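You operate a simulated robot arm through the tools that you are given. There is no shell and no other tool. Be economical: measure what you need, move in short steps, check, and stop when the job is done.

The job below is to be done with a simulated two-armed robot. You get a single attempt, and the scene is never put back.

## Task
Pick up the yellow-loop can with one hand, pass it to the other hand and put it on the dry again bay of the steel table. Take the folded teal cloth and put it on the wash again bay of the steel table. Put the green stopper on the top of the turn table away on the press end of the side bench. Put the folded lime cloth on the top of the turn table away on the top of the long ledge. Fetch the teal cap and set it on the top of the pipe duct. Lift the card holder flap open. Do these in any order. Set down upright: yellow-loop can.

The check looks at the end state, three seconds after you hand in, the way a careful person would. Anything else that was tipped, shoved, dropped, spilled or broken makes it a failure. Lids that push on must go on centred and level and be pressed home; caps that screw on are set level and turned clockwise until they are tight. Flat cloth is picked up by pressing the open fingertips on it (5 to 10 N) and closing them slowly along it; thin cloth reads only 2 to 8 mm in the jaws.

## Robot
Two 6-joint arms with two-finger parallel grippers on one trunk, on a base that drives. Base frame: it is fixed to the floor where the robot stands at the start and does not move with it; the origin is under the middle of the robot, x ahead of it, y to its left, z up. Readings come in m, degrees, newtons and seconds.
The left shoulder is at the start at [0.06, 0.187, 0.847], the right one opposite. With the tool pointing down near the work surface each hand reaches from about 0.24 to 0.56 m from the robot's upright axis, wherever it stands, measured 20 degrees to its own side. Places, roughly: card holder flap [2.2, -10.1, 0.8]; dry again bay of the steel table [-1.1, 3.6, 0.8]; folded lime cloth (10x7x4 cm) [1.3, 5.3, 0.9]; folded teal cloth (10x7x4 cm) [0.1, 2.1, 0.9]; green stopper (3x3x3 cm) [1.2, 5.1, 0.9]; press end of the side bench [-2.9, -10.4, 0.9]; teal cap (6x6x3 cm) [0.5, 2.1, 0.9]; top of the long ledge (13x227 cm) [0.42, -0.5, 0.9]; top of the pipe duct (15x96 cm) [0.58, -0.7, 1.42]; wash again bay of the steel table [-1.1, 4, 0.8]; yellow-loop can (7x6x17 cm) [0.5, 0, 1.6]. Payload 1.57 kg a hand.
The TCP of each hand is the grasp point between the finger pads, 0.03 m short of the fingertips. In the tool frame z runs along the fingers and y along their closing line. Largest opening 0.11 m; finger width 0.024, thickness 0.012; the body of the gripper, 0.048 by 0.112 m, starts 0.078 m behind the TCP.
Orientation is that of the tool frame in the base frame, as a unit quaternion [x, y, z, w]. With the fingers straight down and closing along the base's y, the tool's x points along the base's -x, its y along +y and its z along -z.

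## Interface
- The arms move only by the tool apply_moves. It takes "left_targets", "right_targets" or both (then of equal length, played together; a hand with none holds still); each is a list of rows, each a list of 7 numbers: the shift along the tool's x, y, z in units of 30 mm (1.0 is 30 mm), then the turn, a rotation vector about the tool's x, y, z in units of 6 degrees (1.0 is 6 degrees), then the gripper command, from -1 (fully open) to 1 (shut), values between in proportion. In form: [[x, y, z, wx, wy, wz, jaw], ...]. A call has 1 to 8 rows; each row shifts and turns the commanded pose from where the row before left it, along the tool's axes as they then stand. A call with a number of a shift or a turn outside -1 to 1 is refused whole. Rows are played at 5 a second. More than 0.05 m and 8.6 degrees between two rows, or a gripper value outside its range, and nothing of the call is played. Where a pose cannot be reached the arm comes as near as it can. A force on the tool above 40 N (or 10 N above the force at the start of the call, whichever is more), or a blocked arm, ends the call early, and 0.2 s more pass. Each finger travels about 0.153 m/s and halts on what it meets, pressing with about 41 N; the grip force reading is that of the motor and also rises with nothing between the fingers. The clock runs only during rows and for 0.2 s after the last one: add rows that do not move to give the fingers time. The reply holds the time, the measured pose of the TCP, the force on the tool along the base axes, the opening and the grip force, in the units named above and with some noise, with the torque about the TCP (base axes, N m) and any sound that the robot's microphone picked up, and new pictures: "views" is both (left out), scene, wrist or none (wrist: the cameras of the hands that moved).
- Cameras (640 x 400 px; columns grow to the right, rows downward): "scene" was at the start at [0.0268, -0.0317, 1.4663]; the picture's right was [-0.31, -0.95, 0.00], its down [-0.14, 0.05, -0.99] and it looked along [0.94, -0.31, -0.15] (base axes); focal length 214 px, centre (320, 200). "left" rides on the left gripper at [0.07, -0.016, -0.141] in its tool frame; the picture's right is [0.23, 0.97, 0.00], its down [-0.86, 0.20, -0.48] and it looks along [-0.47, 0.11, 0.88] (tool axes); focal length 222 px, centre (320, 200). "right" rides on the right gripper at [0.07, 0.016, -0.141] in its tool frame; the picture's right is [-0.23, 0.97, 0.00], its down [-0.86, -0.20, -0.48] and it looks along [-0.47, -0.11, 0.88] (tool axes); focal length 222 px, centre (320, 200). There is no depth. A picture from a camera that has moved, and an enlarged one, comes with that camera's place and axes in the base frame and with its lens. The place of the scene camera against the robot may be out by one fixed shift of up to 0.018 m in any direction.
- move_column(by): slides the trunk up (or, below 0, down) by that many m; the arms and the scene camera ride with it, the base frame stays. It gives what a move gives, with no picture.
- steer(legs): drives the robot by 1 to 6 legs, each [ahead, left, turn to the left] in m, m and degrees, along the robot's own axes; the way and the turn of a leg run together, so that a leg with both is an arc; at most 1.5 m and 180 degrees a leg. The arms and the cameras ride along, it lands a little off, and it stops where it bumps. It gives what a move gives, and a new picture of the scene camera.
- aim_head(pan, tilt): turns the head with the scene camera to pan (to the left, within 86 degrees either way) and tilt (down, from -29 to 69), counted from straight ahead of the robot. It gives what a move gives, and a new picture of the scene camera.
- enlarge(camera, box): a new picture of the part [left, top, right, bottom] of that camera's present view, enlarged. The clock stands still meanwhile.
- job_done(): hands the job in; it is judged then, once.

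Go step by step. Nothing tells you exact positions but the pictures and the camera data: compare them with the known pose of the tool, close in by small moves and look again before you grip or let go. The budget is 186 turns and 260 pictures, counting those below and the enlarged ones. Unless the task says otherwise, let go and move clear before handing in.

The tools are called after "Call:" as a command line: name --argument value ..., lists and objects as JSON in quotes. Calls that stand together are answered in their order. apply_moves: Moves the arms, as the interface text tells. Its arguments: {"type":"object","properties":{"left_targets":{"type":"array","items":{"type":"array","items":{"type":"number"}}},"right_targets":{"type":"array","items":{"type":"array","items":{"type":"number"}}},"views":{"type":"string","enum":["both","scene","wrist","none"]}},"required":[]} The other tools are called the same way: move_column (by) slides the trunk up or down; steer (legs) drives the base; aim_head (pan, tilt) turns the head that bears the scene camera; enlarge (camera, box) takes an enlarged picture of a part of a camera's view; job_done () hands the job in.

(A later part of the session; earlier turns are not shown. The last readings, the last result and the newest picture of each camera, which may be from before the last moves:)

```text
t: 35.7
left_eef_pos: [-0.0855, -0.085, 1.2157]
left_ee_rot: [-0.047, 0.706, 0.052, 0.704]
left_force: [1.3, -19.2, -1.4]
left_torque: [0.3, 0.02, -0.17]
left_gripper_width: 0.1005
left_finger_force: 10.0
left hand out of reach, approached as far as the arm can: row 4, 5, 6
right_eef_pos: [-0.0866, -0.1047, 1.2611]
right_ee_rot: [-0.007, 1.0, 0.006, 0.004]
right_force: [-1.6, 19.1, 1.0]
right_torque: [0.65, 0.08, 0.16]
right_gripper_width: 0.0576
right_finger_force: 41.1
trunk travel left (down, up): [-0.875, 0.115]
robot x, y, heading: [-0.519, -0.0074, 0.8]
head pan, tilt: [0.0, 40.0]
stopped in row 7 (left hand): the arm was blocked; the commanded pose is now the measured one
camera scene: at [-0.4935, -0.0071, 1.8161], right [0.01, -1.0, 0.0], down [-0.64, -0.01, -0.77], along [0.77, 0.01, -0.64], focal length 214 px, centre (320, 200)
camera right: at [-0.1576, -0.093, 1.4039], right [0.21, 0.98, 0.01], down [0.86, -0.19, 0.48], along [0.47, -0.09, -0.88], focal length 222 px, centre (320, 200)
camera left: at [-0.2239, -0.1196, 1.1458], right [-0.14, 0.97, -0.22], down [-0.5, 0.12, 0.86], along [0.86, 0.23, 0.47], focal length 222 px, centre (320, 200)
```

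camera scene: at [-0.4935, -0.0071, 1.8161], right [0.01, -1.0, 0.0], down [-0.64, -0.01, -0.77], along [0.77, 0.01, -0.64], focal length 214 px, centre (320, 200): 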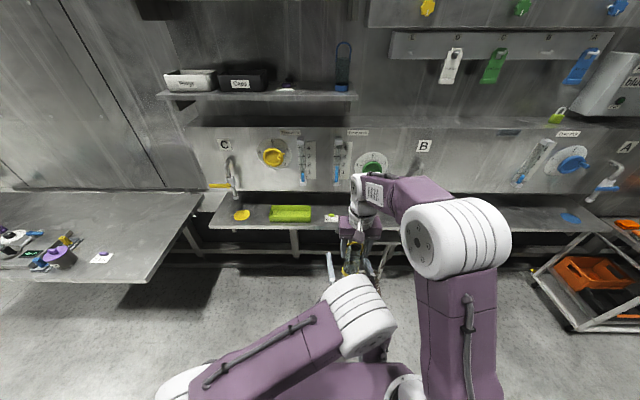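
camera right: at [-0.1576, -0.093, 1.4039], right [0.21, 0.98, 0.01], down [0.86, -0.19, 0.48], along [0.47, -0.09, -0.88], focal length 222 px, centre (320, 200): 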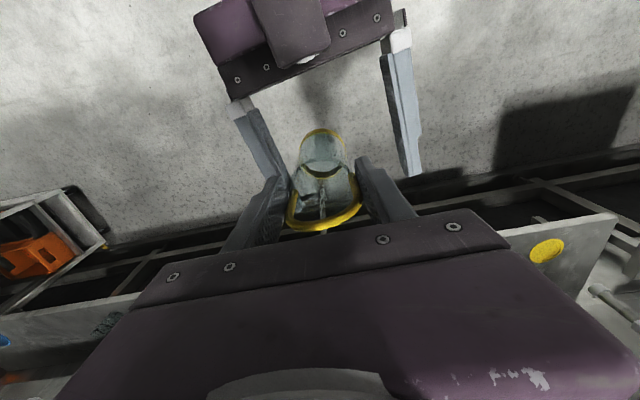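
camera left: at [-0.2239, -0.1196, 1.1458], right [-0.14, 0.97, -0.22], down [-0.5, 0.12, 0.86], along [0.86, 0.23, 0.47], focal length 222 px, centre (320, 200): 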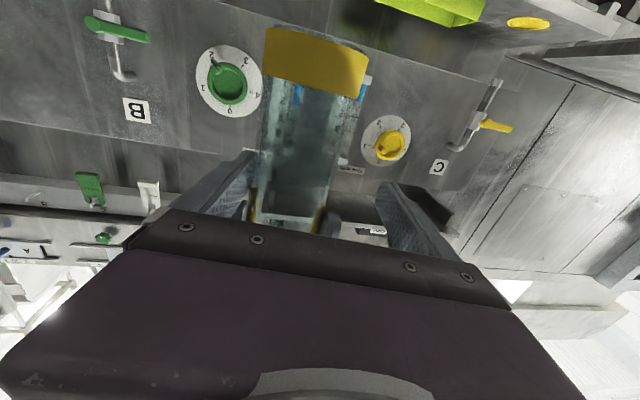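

The left hand couldn't retreat and its finger leans on the can. I'll shift it sideways to free it, then move the can away forward with the right hand.

Call:
apply_moves --left_targets '[[0, -0.35, 0, 0, 0, 0, -0.7], [0, -0.35, 0, 0, 0, 0, -0.9], [0, 0, 0, 0, 0, 0, -0.9]]' --views "wrist"

```text
t: 36.5
left_eef_pos: [-0.0826, -0.1025, 1.2165]
left_ee_rot: [-0.048, 0.706, 0.054, 0.704]
left_force: [0.5, -0.6, 1.1]
left_torque: [0.0, 0.02, 0.01]
left_gripper_width: 0.1044
left_finger_force: 0.1
right_eef_pos: [-0.0854, -0.1068, 1.2618]
right_ee_rot: [-0.008, 1.0, 0.003, 0.003]
right_force: [0.4, -0.4, -0.1]
right_torque: [-0.02, 0.0, 0.04]
right_gripper_width: 0.0578
right_finger_force: 41.0
trunk travel left (down, up): [-0.875, 0.115]
robot x, y, heading: [-0.519, -0.0038, 1.1]
head pan, tilt: [0.0, 40.0]
camera left: at [-0.2205, -0.1392, 1.145], right [-0.14, 0.97, -0.22], down [-0.5, 0.12, 0.86], along [0.85, 0.23, 0.46], focal length 222 px, centre (320, 200)
```

left: 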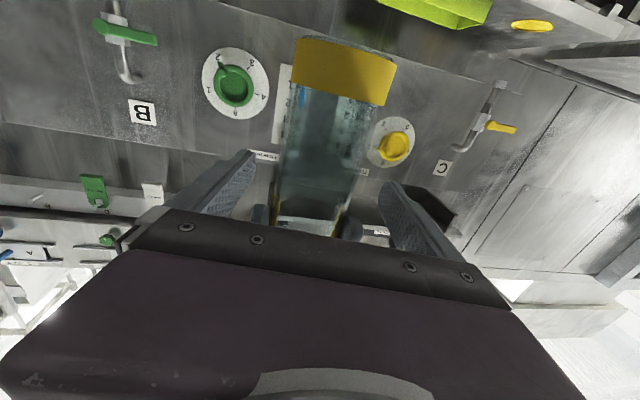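

Free now, with the can centred and held by the right. I'll move it forward out of the left jaw.

Call:
apply_moves --right_targets '[[-1, 0, 0, 0, 0, 0, 0.3], [-1, 0, 0, 0, 0, 0, 0.3], [-1, 0, 0, 0, 0, 0, 0.3], [-0.8, 0, 0, 0, 0, 0, 0.3], [0, 0, 0, 0, 0, 0, 0.3]]' --views "none"

Call:
enlarge --camera "left" --box '[0, 0, 640, 400]'

```text
t: 37.7
left_eef_pos: [-0.0823, -0.1035, 1.2156]
left_ee_rot: [-0.048, 0.706, 0.054, 0.704]
left_force: [-0.1, 0.1, -0.6]
left_torque: [-0.03, 0.0, 0.01]
left_gripper_width: 0.1046
left_finger_force: 0.1
right_eef_pos: [0.0301, -0.1054, 1.2634]
right_ee_rot: [-0.009, 1.0, 0.003, 0.003]
right_force: [-0.8, 0.0, -0.7]
right_torque: [-0.05, -0.03, 0.03]
right_gripper_width: 0.0578
right_finger_force: 40.8
trunk travel left (down, up): [-0.875, 0.115]
robot x, y, heading: [-0.5189, -0.0017, 0.9]
head pan, tilt: [0.0, 40.0]
```

```text
1.00 times, centred on (320, 200) of left
camera zoom: at [-0.2206, -0.1393, 1.1452], right [-0.14, 0.97, -0.22], down [-0.5, 0.12, 0.86], along [0.85, 0.23, 0.47], focal length 222 px, centre (320, 200)
```

zoom: 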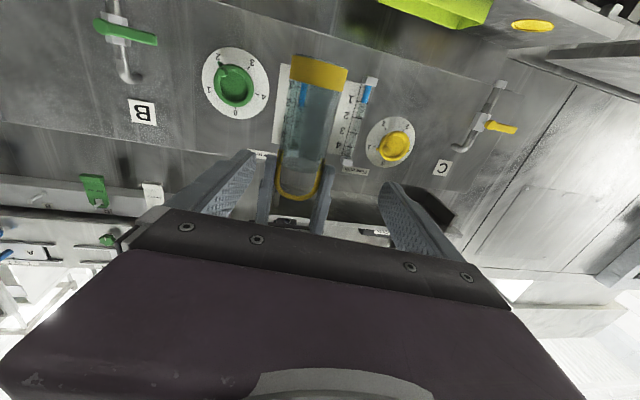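

The handover worked: the can hangs upright in the right hand. Now I'll clear the left hand to its own side and turn it down again.

Call:
apply_moves --left_targets '[[0, 1, 0.2, 0.18, 0, 0, -1], [0, 1, 0.2, 0.18, 0, 0, -1], [0, 1, 0.2, 0.18, 0, 0, -1], [0, 1, 0.2, 0.18, 0, 0, -1], [0, 1, 0.3, 0.18, 0, 0, -1], [0, 1, 0.3, 0.18, 0, 0, -1], [0, 1, 0.3, 0.18, 0, 0, -1], [0, 1, 0.3, 0.1, 0, 0, -1]]' --right_targets '[[0, -0.7, 0, 0, 0, 0, 0.3], [0, -0.7, 0, 0, 0, 0, 0.3], [0, -0.7, 0, 0, 0, 0, 0.3], [0, -0.7, 0, 0, 0, 0, 0.3], [0.5, -0.7, 0, 0, 0, 0, 0.3], [0.5, -0.7, 0, 0, 0, 0, 0.3], [0.5, 0, 0, 0, 0, 0, 0.3], [0.5, 0, 0, 0, 0, 0, 0.3]]' --views "none"

Call:
apply_moves --left_targets '[[0, 0, 0, 0, 1, 0, -1], [0, 0, 0, 0, 1, 0, -1], [0, 0, 0, 0, 1, 0, -1], [0, 0, 0, 0, 1, 0, -1], [0, 0, 0, 0, 1, 0, -1], [0, 0, 0, 0, 1, 0, -1], [0, 0, 0, 0, 1, 0, -1], [0, 0, 0, 0, 1, 0, -1]]' --views "none"

Call:
apply_moves --left_targets '[[0, 0, 0, 0, 1, 0, -1], [0, 0, 0, 0, 1, 0, -1], [0, 0, 0, 0, 1, 0, -1], [0, 0, 0, 0, 1, 0, -1], [0, 0, 0, 0, 1, 0, -1], [0, 0, 0, 0, 1, 0, -1], [0, 0, 0, 0, 1, 0, -1], [0, 0, 0, 0, 0, 0, -1]]' --views "both"

```text
t: 39.5
left_eef_pos: [0.0288, 0.0278, 1.3063]
left_ee_rot: [0.003, 0.709, 0.007, 0.705]
left_force: [-0.1, -0.3, 0.5]
left_torque: [-0.02, 0.02, 0.0]
left_gripper_width: 0.11
left_finger_force: 0.1
left hand out of reach, approached as far as the arm can: row 1, 2, 3, 4, 5, 6, 7, 8
right_eef_pos: [-0.0305, -0.2313, 1.2627]
right_ee_rot: [-0.007, 1.0, 0.003, 0.003]
right_force: [0.2, 0.4, -0.4]
right_torque: [-0.01, 0.0, -0.02]
right_gripper_width: 0.0578
right_finger_force: 41.1
trunk travel left (down, up): [-0.875, 0.115]
robot x, y, heading: [-0.519, -0.0009, 0.9]
head pan, tilt: [0.0, 40.0]
```

```text
t: 41.3
left_eef_pos: [0.0306, 0.0269, 1.3073]
left_ee_rot: [0.001, 0.934, 0.004, 0.356]
left_force: [-0.4, -0.9, 0.5]
left_torque: [-0.02, -0.02, -0.01]
left_gripper_width: 0.1099
left_finger_force: 0.0
right_eef_pos: [-0.029, -0.2324, 1.2616]
right_ee_rot: [-0.008, 1.0, 0.003, 0.003]
right_force: [0.5, 0.4, 0.2]
right_torque: [0.0, 0.01, 0.01]
right_gripper_width: 0.0579
right_finger_force: 41.3
trunk travel left (down, up): [-0.875, 0.115]
robot x, y, heading: [-0.5144, -0.0022, 0.9]
head pan, tilt: [0.0, 40.0]
```

```text
t: 43.1
left_eef_pos: [0.0172, 0.0315, 1.3025]
left_ee_rot: [-0.001, 1.0, 0.005, -0.003]
left_force: [0.0, -0.7, 0.4]
left_torque: [0.02, -0.01, -0.01]
left_gripper_width: 0.1103
left_finger_force: 0.1
left hand out of reach, approached as far as the arm can: row 7
right_eef_pos: [-0.0303, -0.2335, 1.2625]
right_ee_rot: [-0.009, 1.0, 0.003, 0.003]
right_force: [-0.2, 0.9, -0.7]
right_torque: [-0.01, -0.01, -0.01]
right_gripper_width: 0.0579
right_finger_force: 40.3
trunk travel left (down, up): [-0.875, 0.115]
robot x, y, heading: [-0.5122, -0.0034, 0.6]
head pan, tilt: [0.0, 40.0]
camera scene: at [-0.4941, -0.0066, 1.8161], right [0.02, -1.0, 0.0], down [-0.64, -0.01, -0.77], along [0.77, 0.01, -0.64], focal length 214 px, centre (320, 200)
camera left: at [-0.0518, 0.0133, 1.4442], right [-0.23, 0.97, 0.01], down [0.86, 0.2, 0.48], along [0.46, 0.12, -0.88], focal length 222 px, centre (320, 200)
```

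scene: 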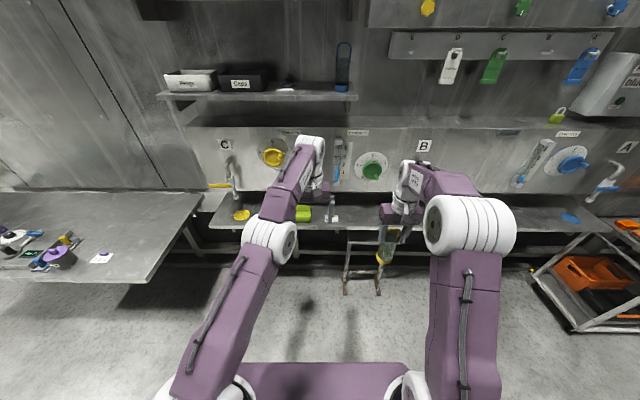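
left: 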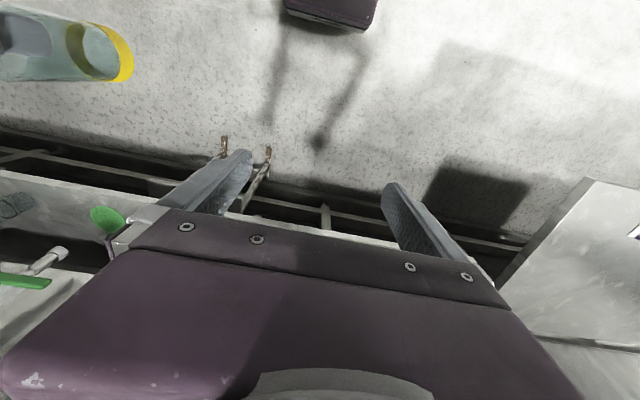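

Both hands are fine. I'll drive left along the aisle toward the table with the teal things, then look at it.

Call:
steer --legs '[[0, 1.0, 0], [0, 1.0, 0]]'

Call:
apply_moves --right_targets '[[0, 0, -1, 0, 0, 0, 0.3], [0, 0, -1, 0, 0, 0, 0.3], [0, 0, -1, 0, 0, 0, 0.3], [0, 0, -1, 0, 0, 0, 0.3], [0, 0, -1, 0, 0, 0, 0.3], [0, 0, -1, 0, 0, 0, 0.3]]' --views "none"

Call:
move_column --by -0.3

Call:
aim_head --pan 0 --tilt 45

```text
t: 53.2
left_eef_pos: [-0.0155, 2.0643, 1.3039]
left_ee_rot: [0.006, 1.0, 0.003, -0.002]
left_force: [0.3, 0.4, 0.1]
left_torque: [0.01, 0.0, 0.03]
left_gripper_width: 0.1099
left_finger_force: 0.0
right_eef_pos: [-0.0662, 1.801, 1.2625]
right_ee_rot: [-0.002, 1.0, 0.003, 0.003]
right_force: [-0.1, 1.0, -0.5]
right_torque: [0.0, -0.01, -0.03]
right_gripper_width: 0.0577
right_finger_force: 41.0
trunk travel left (down, up): [-0.875, 0.115]
robot x, y, heading: [-0.5508, 2.033, 0.2]
head pan, tilt: [0.0, 40.0]
camera scene: at [-0.5278, 2.0327, 1.816], right [0.0, -1.0, 0.0], down [-0.64, 0.0, -0.77], along [0.77, 0.0, -0.64], focal length 214 px, centre (320, 200)
```

scene: 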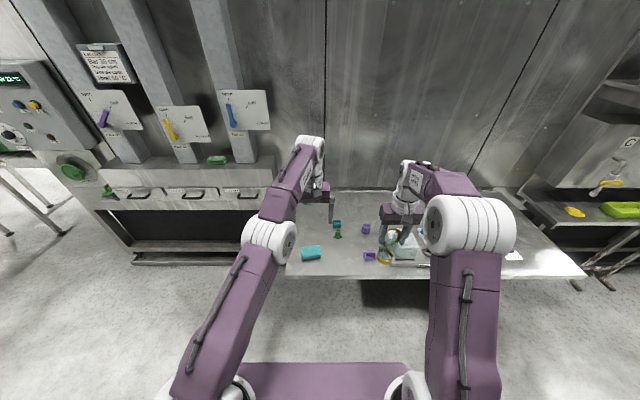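

```text
t: 54.6
left_eef_pos: [-0.0162, 2.0645, 1.3022]
left_ee_rot: [0.006, 1.0, 0.004, -0.002]
left_force: [0.3, 0.5, 0.9]
left_torque: [0.0, 0.01, 0.03]
left_gripper_width: 0.1097
left_finger_force: 0.0
right_eef_pos: [-0.0704, 1.7973, 1.4391]
right_ee_rot: [-0.001, 1.0, 0.002, 0.003]
right_force: [-0.2, 0.6, -0.9]
right_torque: [-0.01, 0.0, 0.03]
right_gripper_width: 0.0578
right_finger_force: 41.2
right hand out of reach, approached as far as the arm can: row 6
trunk travel left (down, up): [-0.875, 0.115]
robot x, y, heading: [-0.5547, 2.0363, 0.1]
head pan, tilt: [0.0, 40.0]
```

```text
t: 57.6
left_eef_pos: [-0.0158, 2.0647, 1.0041]
left_ee_rot: [0.007, 1.0, 0.003, -0.002]
left_force: [0.5, 1.0, -0.1]
left_torque: [-0.01, -0.02, -0.02]
left_gripper_width: 0.1101
left_finger_force: 0.0
right_eef_pos: [-0.0709, 1.7991, 1.1393]
right_ee_rot: [-0.002, 1.0, 0.004, 0.005]
right_force: [-0.1, 0.4, -0.6]
right_torque: [0.01, 0.01, 0.01]
right_gripper_width: 0.0578
right_finger_force: 40.6
trunk travel left (down, up): [-0.575, 0.415]
robot x, y, heading: [-0.5543, 2.0391, 0.2]
head pan, tilt: [0.0, 40.0]
```

```text
t: 58.3
left_eef_pos: [-0.0166, 2.0653, 1.0018]
left_ee_rot: [0.006, 1.0, 0.004, -0.002]
left_force: [0.7, 0.8, 0.4]
left_torque: [0.0, -0.03, 0.01]
left_gripper_width: 0.1099
left_finger_force: 0.1
right_eef_pos: [-0.0714, 1.7989, 1.1383]
right_ee_rot: [-0.003, 1.0, 0.003, 0.004]
right_force: [0.0, -0.9, -1.4]
right_torque: [-0.01, 0.01, -0.01]
right_gripper_width: 0.0576
right_finger_force: 40.5
trunk travel left (down, up): [-0.575, 0.415]
robot x, y, heading: [-0.5515, 2.0347, -0.0]
head pan, tilt: [0.0, 45.0]
camera scene: at [-0.5316, 2.0339, 1.5088], right [0.0, -1.0, 0.0], down [-0.71, 0.0, -0.71], along [0.71, 0.0, -0.71], focal length 214 px, centre (320, 200)
```

scene: 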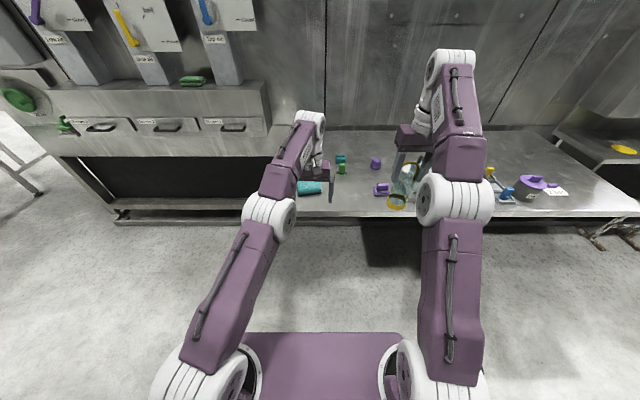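

The teal cloth lies near (0.13, 2.08) by the scene view, with a teal cap, green thing and purple things nearby. I'll check it with the left wrist camera.

Call:
enlarge --camera "left" --box '[0, 0, 640, 400]'

Call:
enlarge --camera "scene" --box '[260, 120, 420, 220]'

```text
1.00 times, centred on (320, 200) of left
camera zoom: at [-0.0857, 2.0479, 1.1439], right [-0.22, 0.98, 0.01], down [0.86, 0.19, 0.48], along [0.46, 0.11, -0.88], focal length 222 px, centre (320, 200)
```

zoom: 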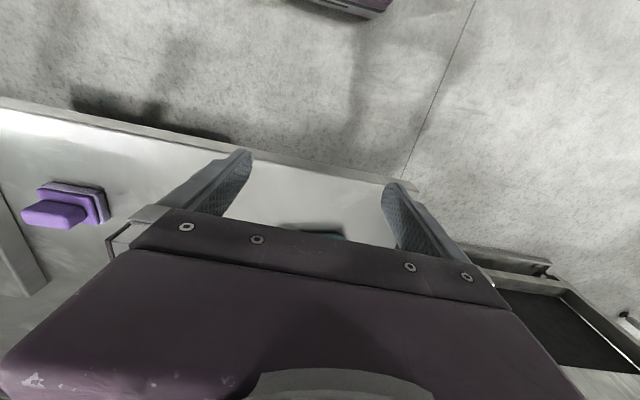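

```text
4.00 times, centred on (340, 170) of scene
camera zoom: at [-0.5316, 2.0339, 1.5088], right [0.0, -1.0, 0.0], down [-0.71, 0.0, -0.71], along [0.71, 0.0, -0.71], focal length 858 px, centre (240, 320)
```

zoom: 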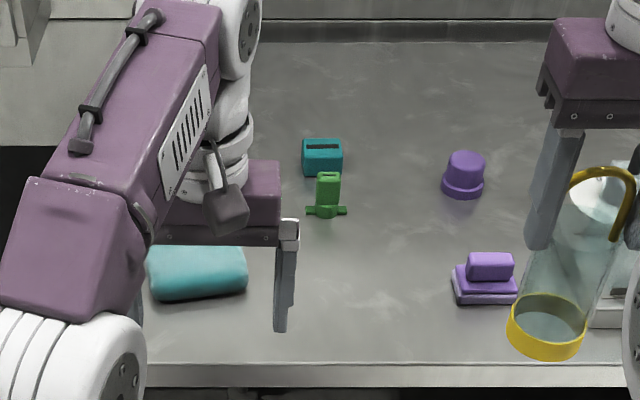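

The cloth is at about (0.128, 2.078), long side along y. I'll turn the left hand 90° so it closes along x.

Call:
apply_moves --left_targets '[[0, 0, -0.3, 0, 0, 1, -1], [0, 0, -0.3, 0, 0, 1, -1], [0, 0, -0.3, 0, 0, 1, -1], [0, 0, 0, 0, 0, 1, -1], [0, 0, 0, 0, 0, 1, -1], [0, 0, 0, 0, 0, 1, -1], [0, 0, 0, 0, 0, 1, -1], [0, 0, 0, 0, 0, 1, -1]]' --views "none"

Call:
apply_moves --left_targets '[[0, 0, 0, 0, 0, 1, -1], [0, 0, 0, 0, 0, 1, -1], [0, 0, 0, 0, 0, 1, -1], [0, 0, 0, 0, 0, 1, -1], [0, 0, 0, 0, 0, 1, -1], [0, 0, 0, 0, 0, 1, -1], [0, 0, 0, 0, 0, 1, -1], [0, 0, 0, 0, 0, 0, -1]]' --views "both"

```text
t: 60.1
left_eef_pos: [-0.0253, 2.0681, 1.0254]
left_ee_rot: [0.413, 0.911, 0.004, -0.004]
left_force: [0.1, 1.0, -0.8]
left_torque: [-0.03, 0.02, 0.01]
left_gripper_width: 0.1098
left_finger_force: 0.0
left hand out of reach, approached as far as the arm can: row 1, 2, 3
right_eef_pos: [-0.0695, 1.7986, 1.1391]
right_ee_rot: [-0.001, 1.0, 0.002, 0.005]
right_force: [-0.2, 0.5, -0.8]
right_torque: [-0.01, 0.0, 0.0]
right_gripper_width: 0.0581
right_finger_force: 41.3
trunk travel left (down, up): [-0.575, 0.415]
robot x, y, heading: [-0.5545, 2.0351, 0.1]
head pan, tilt: [0.0, 45.0]
```

```text
t: 61.9
left_eef_pos: [-0.0273, 2.0674, 1.0248]
left_ee_rot: [0.711, 0.703, 0.001, -0.004]
left_force: [-0.3, 0.5, 0.1]
left_torque: [-0.02, -0.03, 0.02]
left_gripper_width: 0.11
left_finger_force: 0.1
right_eef_pos: [-0.0704, 1.7979, 1.1393]
right_ee_rot: [-0.001, 1.0, 0.004, 0.004]
right_force: [1.0, 0.7, -1.0]
right_torque: [0.01, -0.02, -0.02]
right_gripper_width: 0.0576
right_finger_force: 40.9
trunk travel left (down, up): [-0.575, 0.415]
robot x, y, heading: [-0.5509, 2.0374, 0.3]
head pan, tilt: [0.0, 45.0]
camera scene: at [-0.5316, 2.0339, 1.5088], right [0.0, -1.0, 0.0], down [-0.71, 0.0, -0.71], along [0.71, 0.0, -0.71], focal length 214 px, centre (320, 200)
camera left: at [-0.0408, 2.1359, 1.1665], right [0.98, 0.21, 0.0], down [0.19, -0.86, 0.47], along [0.1, -0.46, -0.88], focal length 222 px, centre (320, 200)
```

scene: 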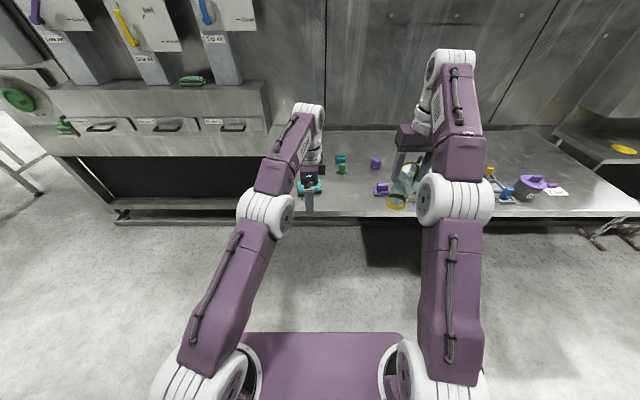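
left: 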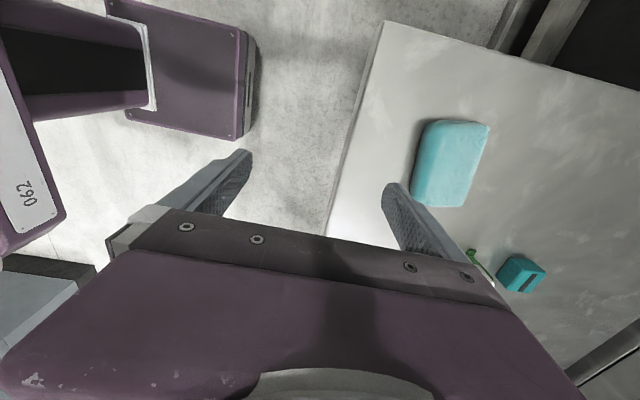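

The cloth centre comes out at about (0.12, 2.085) from the wrist view. I'll drive ahead 0.145 and look again.

Call:
steer --legs '[[0.145, 0.015, 0]]'

Call:
enlarge --camera "left" --box '[0, 0, 640, 400]'

```text
t: 63.2
left_eef_pos: [0.1205, 2.0821, 1.0242]
left_ee_rot: [0.711, 0.703, 0.002, -0.004]
left_force: [-0.2, -0.5, -0.5]
left_torque: [0.0, 0.0, -0.01]
left_gripper_width: 0.1103
left_finger_force: 0.0
right_eef_pos: [0.0758, 1.8145, 1.1382]
right_ee_rot: [-0.001, 1.0, 0.002, 0.004]
right_force: [-0.7, -0.1, -1.1]
right_torque: [0.0, 0.01, 0.01]
right_gripper_width: 0.0577
right_finger_force: 41.3
trunk travel left (down, up): [-0.575, 0.415]
robot x, y, heading: [-0.4062, 2.0549, 0.2]
head pan, tilt: [0.0, 45.0]
camera scene: at [-0.3847, 2.0494, 1.5088], right [0.0, -1.0, 0.0], down [-0.71, 0.0, -0.71], along [0.71, 0.0, -0.71], focal length 214 px, centre (320, 200)
```

scene: 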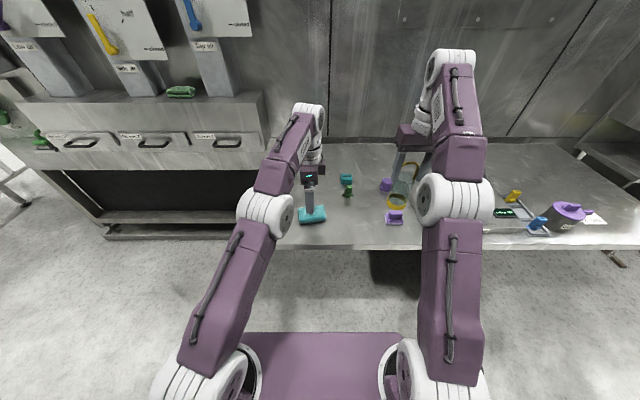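

```text
1.00 times, centred on (320, 200) of left
camera zoom: at [0.106, 2.151, 1.1666], right [0.98, 0.22, 0.0], down [0.19, -0.86, 0.47], along [0.1, -0.46, -0.88], focal length 222 px, centre (320, 200)
```

zoom: 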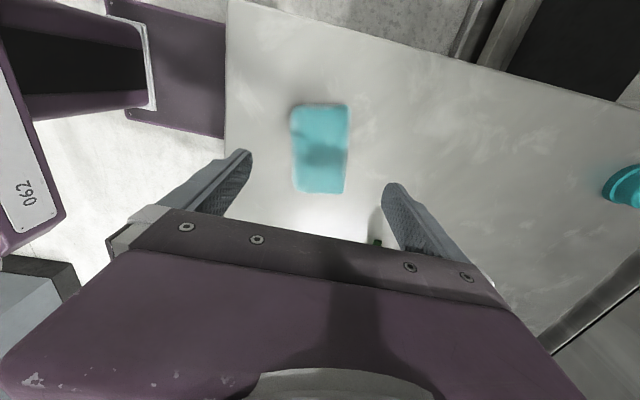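

The cloth is between the fingers, and I can also see the teal cap near (0.50, 2.12). I'll go down and close on the cloth.

Call:
apply_moves --left_targets '[[0.2, 0, 0.9, 0, 0, 0, -1], [0, 0, 0.9, 0, 0, 0, -1], [0, 0, 0.9, 0, 0, 0, -1], [0, 0, 0, 0, 0, 0, -0.5], [0, 0, 0, 0, 0, 0, 0], [0, 0, 0, 0, 0, 0, 0.4], [0, 0, 0, 0, 0, 0, 0.4]]' --views "wrist"

```text
t: 64.8
left_eef_pos: [0.1191, 2.0892, 0.9411]
left_ee_rot: [0.712, 0.703, 0.002, -0.004]
left_force: [0.0, 0.3, 0.5]
left_torque: [-0.03, -0.1, 0.01]
left_gripper_width: 0.071
left_finger_force: 41.1
right_eef_pos: [0.0757, 1.8132, 1.1402]
right_ee_rot: [-0.001, 1.0, 0.003, 0.004]
right_force: [0.2, 0.0, -0.4]
right_torque: [0.0, -0.01, -0.02]
right_gripper_width: 0.0578
right_finger_force: 41.1
trunk travel left (down, up): [-0.575, 0.415]
robot x, y, heading: [-0.4067, 2.053, 0.1]
head pan, tilt: [0.0, 45.0]
camera left: at [0.1043, 2.1575, 1.0841], right [0.98, 0.22, 0.0], down [0.19, -0.86, 0.47], along [0.1, -0.46, -0.88], focal length 222 px, centre (320, 200)
```

left: 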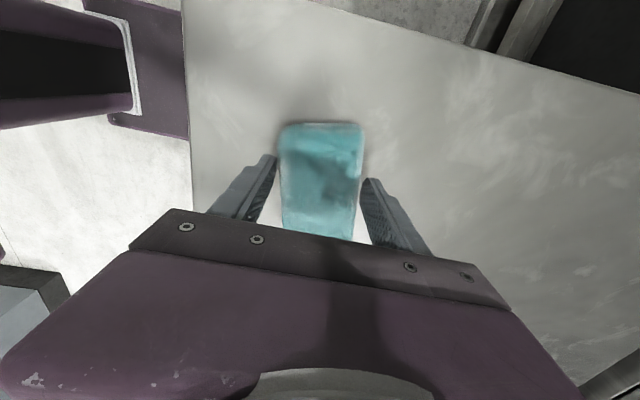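

Gripped at 71 mm. I'll lift it, back away from the table and turn left toward the steel table.

Call:
apply_moves --left_targets '[[0, 0, -1, 0, 0, 0, 0.4], [0, 0, -1, 0, 0, 0, 0.4], [0, 0, -1, 0, 0, 0, 0.4], [0, 0, -1, 0, 0, 0, 0.4], [0, 0, 0, 0, 0, 0, 0.4]]' --views "none"

Call:
steer --legs '[[-0.5, 0, 0], [0, 0, 90]]'

Call:
aim_head --pan 0 --tilt 15

```text
t: 66.0
left_eef_pos: [0.1074, 2.0922, 1.0588]
left_ee_rot: [0.712, 0.702, 0.002, -0.006]
left_force: [0.0, 0.1, -0.9]
left_torque: [0.0, 0.01, -0.02]
left_gripper_width: 0.033
left_finger_force: 0.0
left hand out of reach, approached as far as the arm can: row 4
right_eef_pos: [0.077, 1.8131, 1.138]
right_ee_rot: [-0.001, 1.0, 0.003, 0.004]
right_force: [0.2, -1.1, -0.5]
right_torque: [-0.01, 0.03, -0.04]
right_gripper_width: 0.0576
right_finger_force: 40.9
trunk travel left (down, up): [-0.575, 0.415]
robot x, y, heading: [-0.404, 2.0537, 0.3]
head pan, tilt: [0.0, 45.0]
```

```text
t: 72.9
left_eef_pos: [-0.9602, 2.5612, 1.0587]
left_ee_rot: [0.001, 1.0, -0.002, -0.005]
left_force: [-0.2, -0.6, -0.5]
left_torque: [0.03, 0.01, 0.01]
left_gripper_width: 0.0332
left_finger_force: 0.0
right_eef_pos: [-0.6793, 2.5332, 1.1388]
right_ee_rot: [0.711, -0.703, -0.005, 0.0]
right_force: [-0.3, -0.6, 0.3]
right_torque: [0.0, 0.01, 0.03]
right_gripper_width: 0.0532
right_finger_force: 40.8
trunk travel left (down, up): [-0.575, 0.415]
robot x, y, heading: [-0.9148, 2.0462, 90.8]
head pan, tilt: [0.0, 45.0]
camera scene: at [-0.9151, 2.0686, 1.5088], right [1.0, 0.01, 0.0], down [0.01, -0.71, -0.71], along [-0.01, 0.71, -0.71], focal length 214 px, centre (320, 200)
```

scene: 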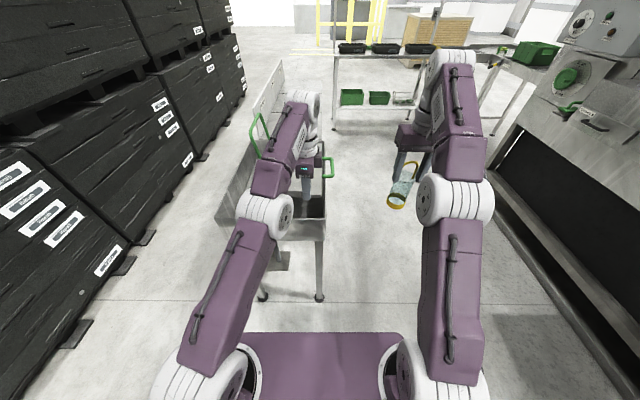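

```text
t: 73.8
left_eef_pos: [-0.9596, 2.5624, 1.059]
left_ee_rot: [0.001, 1.0, -0.002, -0.004]
left_force: [-0.1, -0.5, 0.2]
left_torque: [-0.03, 0.0, 0.0]
left_gripper_width: 0.0331
left_finger_force: 0.1
right_eef_pos: [-0.6798, 2.5335, 1.139]
right_ee_rot: [0.711, -0.703, -0.005, -0.001]
right_force: [0.8, -0.4, -0.6]
right_torque: [0.0, 0.02, -0.03]
right_gripper_width: 0.0532
right_finger_force: 40.8
trunk travel left (down, up): [-0.575, 0.415]
robot x, y, heading: [-0.9136, 2.0473, 90.6]
head pan, tilt: [0.0, 15.0]
camera scene: at [-0.9152, 2.0807, 1.5555], right [1.0, 0.01, 0.0], down [0.0, -0.26, -0.97], along [-0.01, 0.97, -0.26], focal length 214 px, centre (320, 200)
```

scene: 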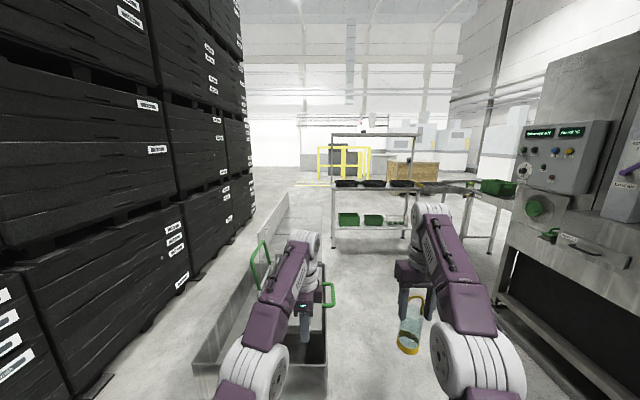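

The left jaw reads empty, so the cloth slipped out, and the can shifted a little in the right jaw. I'll check both before going on.

Call:
enlarge --camera "scene" --box '[340, 250, 500, 350]'

Call:
enlarge --camera "right" --box '[0, 0, 640, 400]'

Call:
aim_head --pan -80 --tilt 30

```text
4.00 times, centred on (420, 300) of scene
camera zoom: at [-0.9152, 2.0807, 1.5555], right [1.0, 0.01, 0.0], down [0.0, -0.26, -0.97], along [-0.01, 0.97, -0.26], focal length 858 px, centre (-80, -200)
```

zoom: 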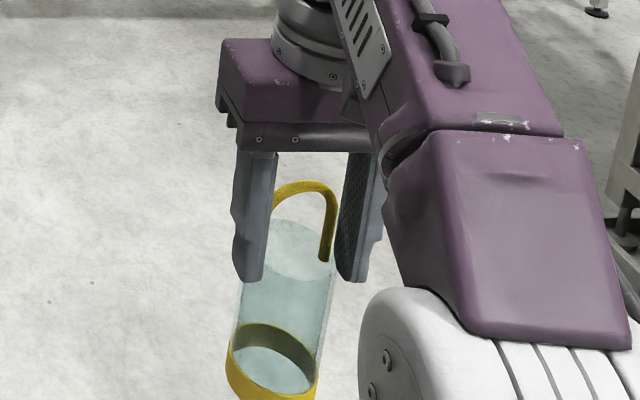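

```text
1.00 times, centred on (320, 200) of right
camera zoom: at [-0.6956, 2.461, 1.2812], right [-0.98, 0.21, 0.01], down [0.19, 0.85, 0.48], along [0.1, 0.47, -0.87], focal length 222 px, centre (320, 200)
```

zoom: 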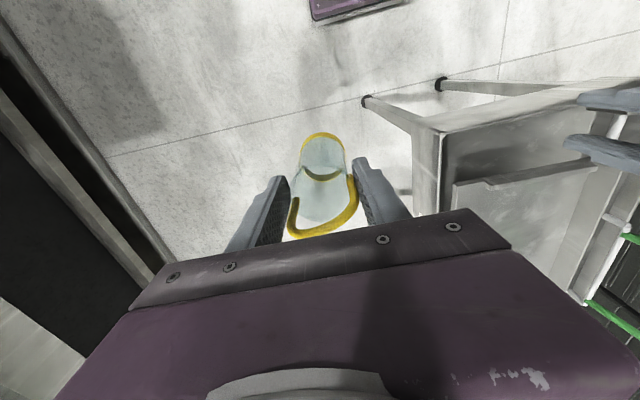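

```text
t: 75.3
left_eef_pos: [-0.9602, 2.5611, 1.0602]
left_ee_rot: [0.001, 1.0, -0.002, -0.004]
left_force: [-0.2, -0.1, 1.0]
left_torque: [-0.01, 0.0, -0.03]
left_gripper_width: 0.0331
left_finger_force: 0.0
right_eef_pos: [-0.6791, 2.5344, 1.1398]
right_ee_rot: [0.712, -0.702, -0.005, -0.001]
right_force: [0.5, -1.0, 0.1]
right_torque: [-0.01, 0.01, -0.01]
right_gripper_width: 0.0535
right_finger_force: 40.7
trunk travel left (down, up): [-0.575, 0.415]
robot x, y, heading: [-0.9147, 2.0509, 90.6]
head pan, tilt: [-80.0, 30.0]
camera scene: at [-0.8252, 2.0042, 1.5314], right [0.19, -0.98, 0.0], down [-0.49, -0.09, -0.87], along [0.85, 0.16, -0.5], focal length 214 px, centre (320, 200)
```

scene: 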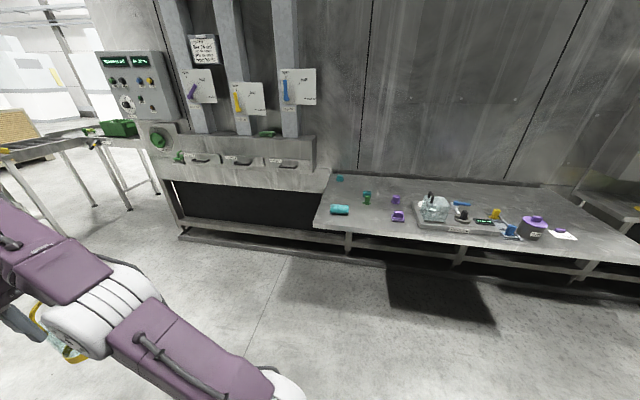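

The cloth is still in place on its table, and the can is still held, slightly turned. I'll deliver the can first: raise the trunk a bit, drive round beside the steel table and face it.

Call:
move_column --by 0.25

Call:
steer --legs '[[0, -0.65, 0], [1.5, 0, 0]]'

Call:
aim_head --pan 80 --tilt 35

```text
t: 77.9
left_eef_pos: [-0.9601, 2.562, 1.309]
left_ee_rot: [0.001, 1.0, -0.002, -0.005]
left_force: [0.7, -0.4, 0.6]
left_torque: [0.0, 0.0, 0.02]
left_gripper_width: 0.0332
left_finger_force: 0.1
right_eef_pos: [-0.6795, 2.5341, 1.3891]
right_ee_rot: [0.712, -0.702, -0.005, -0.001]
right_force: [-0.1, -0.1, -0.5]
right_torque: [0.01, 0.01, 0.0]
right_gripper_width: 0.0533
right_finger_force: 40.6
trunk travel left (down, up): [-0.825, 0.165]
robot x, y, heading: [-0.9135, 2.0479, 90.5]
head pan, tilt: [-80.0, 30.0]
```

```text
t: 88.4
left_eef_pos: [-0.2737, 4.0317, 1.3097]
left_ee_rot: [0.02, 1.0, -0.002, -0.004]
left_force: [0.5, 0.0, -1.0]
left_torque: [-0.06, 0.0, 0.0]
left_gripper_width: 0.0329
left_finger_force: 0.1
right_eef_pos: [0.0042, 3.992, 1.3903]
right_ee_rot: [-0.698, 0.716, 0.004, 0.001]
right_force: [0.2, 0.9, -0.6]
right_torque: [0.03, 0.01, -0.01]
right_gripper_width: 0.0527
right_finger_force: 41.4
trunk travel left (down, up): [-0.825, 0.165]
robot x, y, heading: [-0.2469, 3.5192, 88.5]
head pan, tilt: [-80.0, 30.0]
camera scene: at [-0.1614, 3.4696, 1.7814], right [0.15, -0.99, 0.0], down [-0.49, -0.07, -0.87], along [0.86, 0.13, -0.5], focal length 214 px, centre (320, 200)
```

scene: 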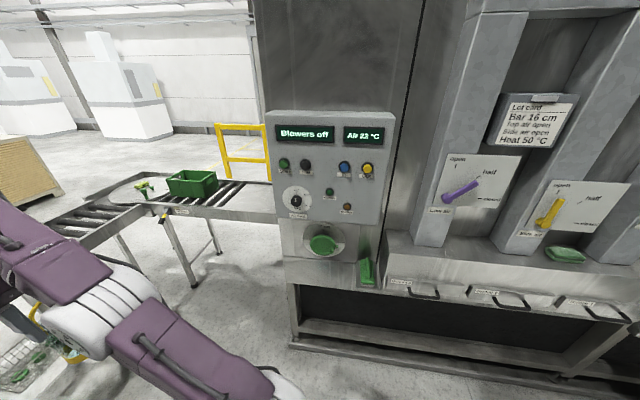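

```text
t: 90.8
left_eef_pos: [-0.2738, 4.0324, 1.3083]
left_ee_rot: [0.02, 1.0, -0.002, -0.004]
left_force: [0.6, 0.2, 0.6]
left_torque: [-0.03, -0.01, 0.02]
left_gripper_width: 0.0329
left_finger_force: 0.1
right_eef_pos: [0.0048, 3.9934, 1.3892]
right_ee_rot: [-0.698, 0.716, 0.005, 0.002]
right_force: [0.4, 0.0, -1.0]
right_torque: [-0.02, -0.05, 0.0]
right_gripper_width: 0.053
right_finger_force: 41.2
trunk travel left (down, up): [-0.825, 0.165]
robot x, y, heading: [-0.248, 3.518, 88.5]
head pan, tilt: [80.0, 35.0]
camera scene: at [-0.3371, 3.4747, 1.7736], right [0.2, 0.98, 0.0], down [0.56, -0.12, -0.82], along [-0.8, 0.16, -0.57], focal length 214 px, centre (320, 200)
```

scene: 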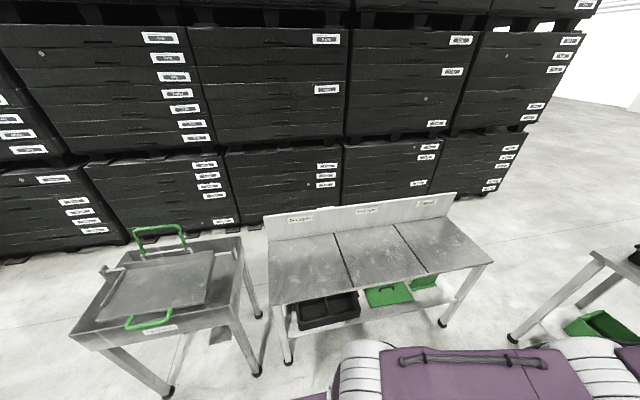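

The steel table has three bays with labels on its backsplash. I'll read them.

Call:
enlarge --camera "scene" --box '[250, 180, 490, 330]'

```text
2.67 times, centred on (370, 255) of scene
camera zoom: at [-0.3371, 3.4747, 1.7736], right [0.2, 0.98, 0.0], down [0.56, -0.12, -0.82], along [-0.8, 0.16, -0.57], focal length 572 px, centre (187, 53)
```

zoom: 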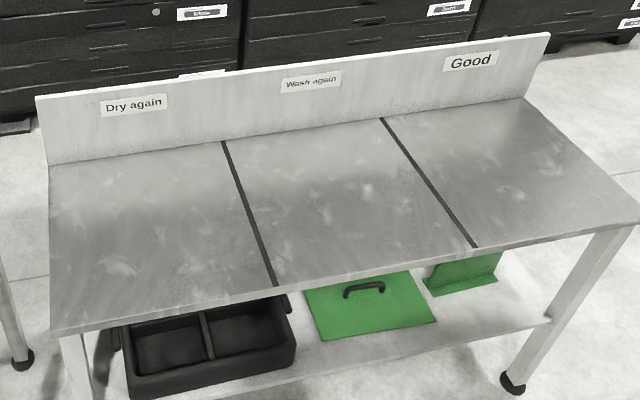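

"Dry again" is the left bay (y ≈ 3.35–3.75) and "wash again" the middle one (3.75–4.16), with the table top from x ≈ -1.32 to -0.91. I'll face it and drive up so the right hand is over the dry again bay.

Call:
steer --legs '[[0, 0, 45], [0, 0, 46.5], [0.3, 0.19, 0]]'

Call:
move_column --by -0.3

Call:
aim_head --pan -10 --tilt 40

Call:
enlarge --camera "right" --box '[0, 0, 640, 400]'

```text
t: 97.3
left_eef_pos: [-1.0513, 3.2808, 1.3105]
left_ee_rot: [0.708, -0.706, 0.004, 0.003]
left_force: [0.1, 1.0, 0.0]
left_torque: [-0.03, 0.01, 0.04]
left_gripper_width: 0.033
left_finger_force: 0.1
right_eef_pos: [-1.0239, 3.5586, 1.3893]
right_ee_rot: [1.0, 0.009, -0.005, 0.003]
right_force: [-0.1, 0.0, -0.9]
right_torque: [0.0, -0.03, 0.03]
right_gripper_width: 0.0524
right_finger_force: 40.6
trunk travel left (down, up): [-0.825, 0.165]
robot x, y, heading: [-0.5438, 3.3234, -179.2]
head pan, tilt: [80.0, 35.0]
camera scene: at [-0.4949, 3.2394, 1.7736], right [-0.99, 0.16, 0.0], down [0.09, 0.57, -0.82], along [-0.13, -0.81, -0.57], focal length 214 px, centre (320, 200)
```

scene: 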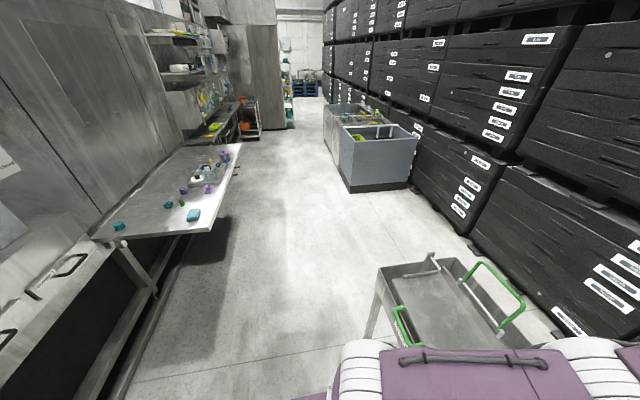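

```text
t: 100.3
left_eef_pos: [-1.0536, 3.2796, 1.0098]
left_ee_rot: [0.708, -0.706, 0.004, 0.002]
left_force: [-0.2, 0.4, -0.1]
left_torque: [-0.01, -0.02, 0.01]
left_gripper_width: 0.0331
left_finger_force: 0.1
right_eef_pos: [-1.0251, 3.5582, 1.0899]
right_ee_rot: [1.0, 0.008, -0.004, 0.003]
right_force: [-0.7, 0.5, 0.1]
right_torque: [-0.03, 0.02, -0.03]
right_gripper_width: 0.0526
right_finger_force: 40.9
trunk travel left (down, up): [-0.525, 0.465]
robot x, y, heading: [-0.5433, 3.3228, -179.0]
head pan, tilt: [80.0, 35.0]
```

```text
t: 102.0
left_eef_pos: [-1.0526, 3.2783, 1.009]
left_ee_rot: [0.707, -0.707, 0.004, 0.002]
left_force: [0.6, -0.3, 0.0]
left_torque: [0.05, 0.0, 0.02]
left_gripper_width: 0.0332
left_finger_force: 0.1
right_eef_pos: [-1.0253, 3.5583, 1.0891]
right_ee_rot: [1.0, 0.008, -0.005, 0.002]
right_force: [0.2, 0.8, -1.4]
right_torque: [0.01, 0.03, 0.01]
right_gripper_width: 0.053
right_finger_force: 41.2
trunk travel left (down, up): [-0.525, 0.465]
robot x, y, heading: [-0.541, 3.3288, -179.1]
head pan, tilt: [-10.0, 40.0]
camera scene: at [-0.5673, 3.3382, 1.466], right [0.16, 0.99, 0.0], down [0.63, -0.1, -0.77], along [-0.76, 0.12, -0.64], focal length 214 px, centre (320, 200)
```

scene: 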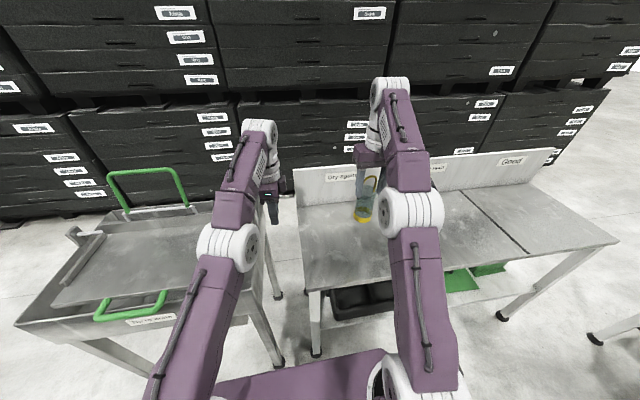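

```text
1.00 times, centred on (320, 200) of right
camera zoom: at [-0.9561, 3.5425, 1.2312], right [-0.21, -0.98, 0.01], down [-0.85, 0.19, 0.48], along [-0.47, 0.1, -0.87], focal length 222 px, centre (320, 200)
```

zoom: 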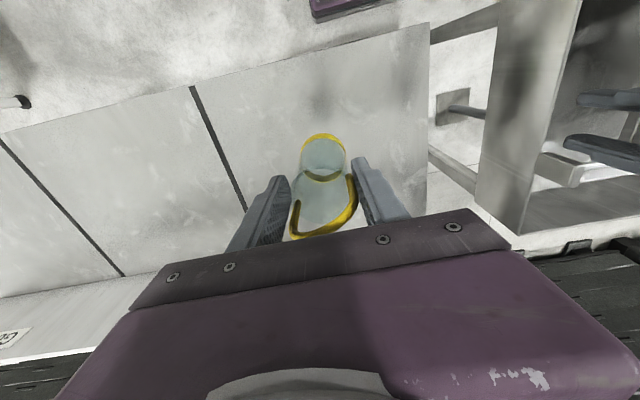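

The can hangs upright over the dry again bay. I'll lower it most of the way, then in small steps.

Call:
apply_moves --right_targets '[[0, 0, 1, 0, 0, 0, 0.3], [0, 0, 1, 0, 0, 0, 0.3], [0, 0, 1, 0, 0, 0, 0.3], [0, 0, 1, 0, 0, 0, 0.3], [0, 0, 0, 0, 0, 0, 0.3]]' --views "none"

Call:
enlarge --camera "scene" --box '[290, 160, 450, 260]'

```text
t: 103.2
left_eef_pos: [-1.0527, 3.2783, 1.0098]
left_ee_rot: [0.708, -0.707, 0.005, 0.001]
left_force: [0.5, 0.4, 0.1]
left_torque: [-0.02, -0.02, 0.0]
left_gripper_width: 0.033
left_finger_force: 0.0
right_eef_pos: [-1.0271, 3.5561, 0.9665]
right_ee_rot: [1.0, 0.007, -0.005, 0.003]
right_force: [-0.2, -0.1, -0.1]
right_torque: [0.0, 0.03, 0.0]
right_gripper_width: 0.0526
right_finger_force: 41.1
trunk travel left (down, up): [-0.525, 0.465]
robot x, y, heading: [-0.5411, 3.3288, -178.9]
head pan, tilt: [-10.0, 40.0]
```

```text
4.00 times, centred on (370, 210) of scene
camera zoom: at [-0.5669, 3.3381, 1.4661], right [0.16, 0.99, 0.0], down [0.63, -0.1, -0.77], along [-0.76, 0.12, -0.64], focal length 858 px, centre (120, 160)
```

zoom: 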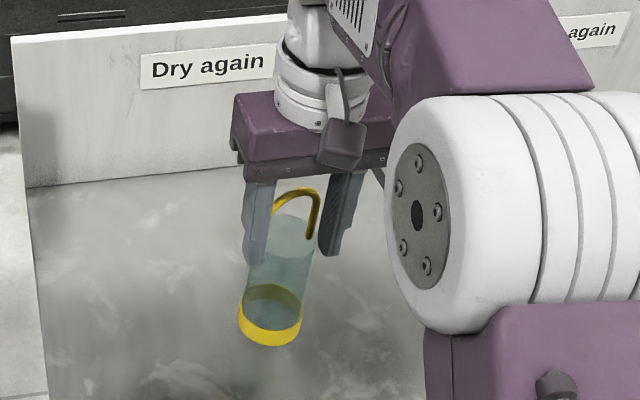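

About 6–7 cm seem left. I'll lower 45 mm, then feel for contact.

Call:
apply_moves --right_targets '[[0, 0, 0.3, 0, 0, 0, 0.3], [0, 0, 0.3, 0, 0, 0, 0.3], [0, 0, 0.3, 0, 0, 0, 0.3], [0, 0, 0.3, 0, 0, 0, 0.3], [0, 0, 0.3, 0, 0, 0, 0.3]]' --views "none"

Call:
enlarge --camera "scene" --box '[290, 160, 450, 260]'

```text
t: 104.4
left_eef_pos: [-1.0535, 3.2782, 1.0089]
left_ee_rot: [0.708, -0.707, 0.004, 0.002]
left_force: [0.0, 0.2, 0.5]
left_torque: [0.01, 0.01, 0.02]
left_gripper_width: 0.0331
left_finger_force: 0.1
right_eef_pos: [-1.0285, 3.5567, 0.9226]
right_ee_rot: [1.0, 0.008, -0.003, 0.003]
right_force: [0.8, 0.4, -1.6]
right_torque: [0.02, 0.01, -0.02]
right_gripper_width: 0.0524
right_finger_force: 40.9
trunk travel left (down, up): [-0.525, 0.465]
robot x, y, heading: [-0.5406, 3.3274, -178.9]
head pan, tilt: [-10.0, 40.0]
```

```text
4.00 times, centred on (370, 210) of scene
camera zoom: at [-0.5674, 3.3383, 1.466], right [0.16, 0.99, 0.0], down [0.63, -0.1, -0.77], along [-0.76, 0.12, -0.64], focal length 858 px, centre (120, 160)
```

zoom: 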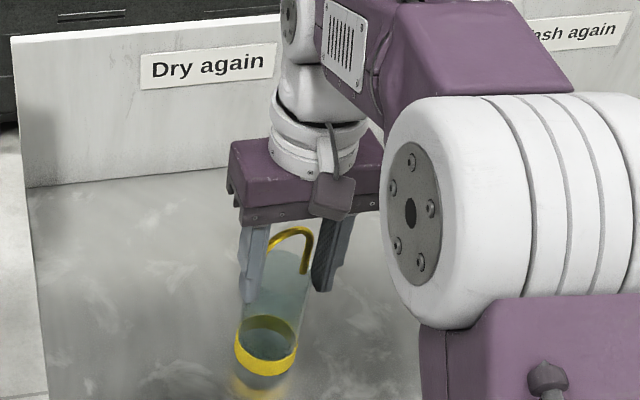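

Its reflection shows it's close to the surface. I'll go down in 4 mm steps.

Call:
apply_moves --right_targets '[[0, 0, 0.14, 0, 0, 0, 0.3], [0, 0, 0.14, 0, 0, 0, 0.3], [0, 0, 0.14, 0, 0, 0, 0.3]]' --views "none"

Call:
enlarge --camera "scene" --box '[290, 160, 450, 260]'

```text
t: 105.2
left_eef_pos: [-1.0517, 3.2796, 1.0101]
left_ee_rot: [0.707, -0.707, 0.002, 0.002]
left_force: [-0.1, -1.4, -0.9]
left_torque: [0.01, -0.02, 0.0]
left_gripper_width: 0.0329
left_finger_force: 0.0
right_eef_pos: [-1.0274, 3.5571, 0.9136]
right_ee_rot: [1.0, 0.007, -0.006, 0.002]
right_force: [0.9, 0.9, 10.8]
right_torque: [0.41, 0.07, -0.01]
right_gripper_width: 0.0525
right_finger_force: 41.1
trunk travel left (down, up): [-0.525, 0.465]
robot x, y, heading: [-0.5407, 3.324, -178.9]
head pan, tilt: [-10.0, 40.0]
```

```text
4.00 times, centred on (370, 210) of scene
camera zoom: at [-0.5654, 3.3378, 1.4663], right [0.16, 0.99, 0.0], down [0.63, -0.1, -0.77], along [-0.76, 0.12, -0.64], focal length 858 px, centre (120, 160)
```

zoom: 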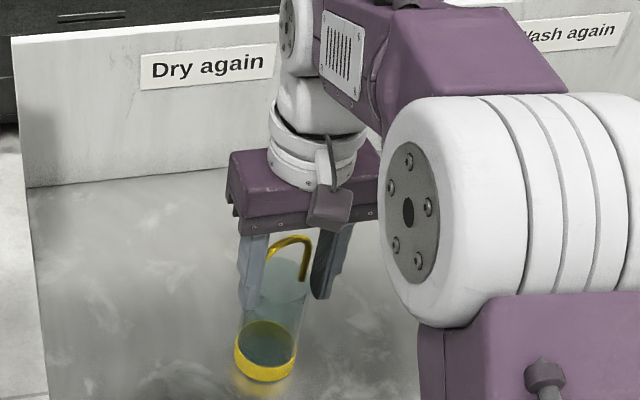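

Contact (11 N up). I'll open slowly and rise.

Call:
apply_moves --right_targets '[[0, 0, -0.05, 0, 0, 0, 0.0], [0, 0, 0, 0, 0, 0, -0.1], [0, 0, 0, 0, 0, 0, -0.3], [0, 0, 0, 0, 0, 0, -0.7], [0, 0, 0, 0, 0, 0, -1], [0, 0, 0, 0, 0, 0, -1]]' --views "wrist"

```text
t: 106.6
left_eef_pos: [-1.0532, 3.28, 1.0101]
left_ee_rot: [0.708, -0.707, 0.004, 0.001]
left_force: [0.2, -0.1, 0.3]
left_torque: [0.0, -0.02, -0.03]
left_gripper_width: 0.0328
left_finger_force: 0.1
right_eef_pos: [-1.0287, 3.5581, 0.9135]
right_ee_rot: [1.0, 0.007, -0.004, 0.003]
right_force: [-0.5, 0.2, 0.4]
right_torque: [-0.02, -0.01, 0.0]
right_gripper_width: 0.1099
right_finger_force: 0.1
trunk travel left (down, up): [-0.525, 0.465]
robot x, y, heading: [-0.5433, 3.3249, -179.2]
head pan, tilt: [-10.0, 40.0]
camera right: at [-0.9582, 3.5418, 1.0554], right [-0.21, -0.98, 0.01], down [-0.85, 0.19, 0.48], along [-0.47, 0.1, -0.87], focal length 222 px, centre (320, 200)
```

right: 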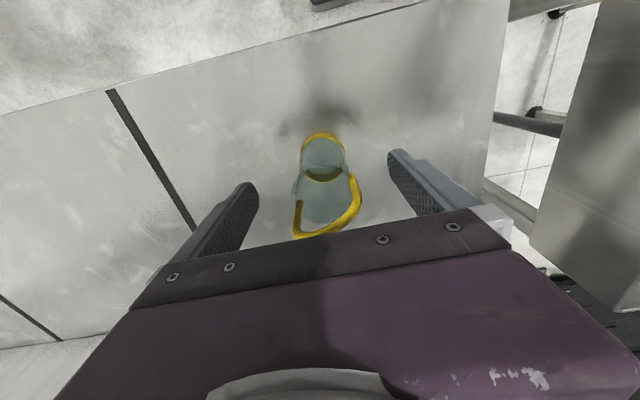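

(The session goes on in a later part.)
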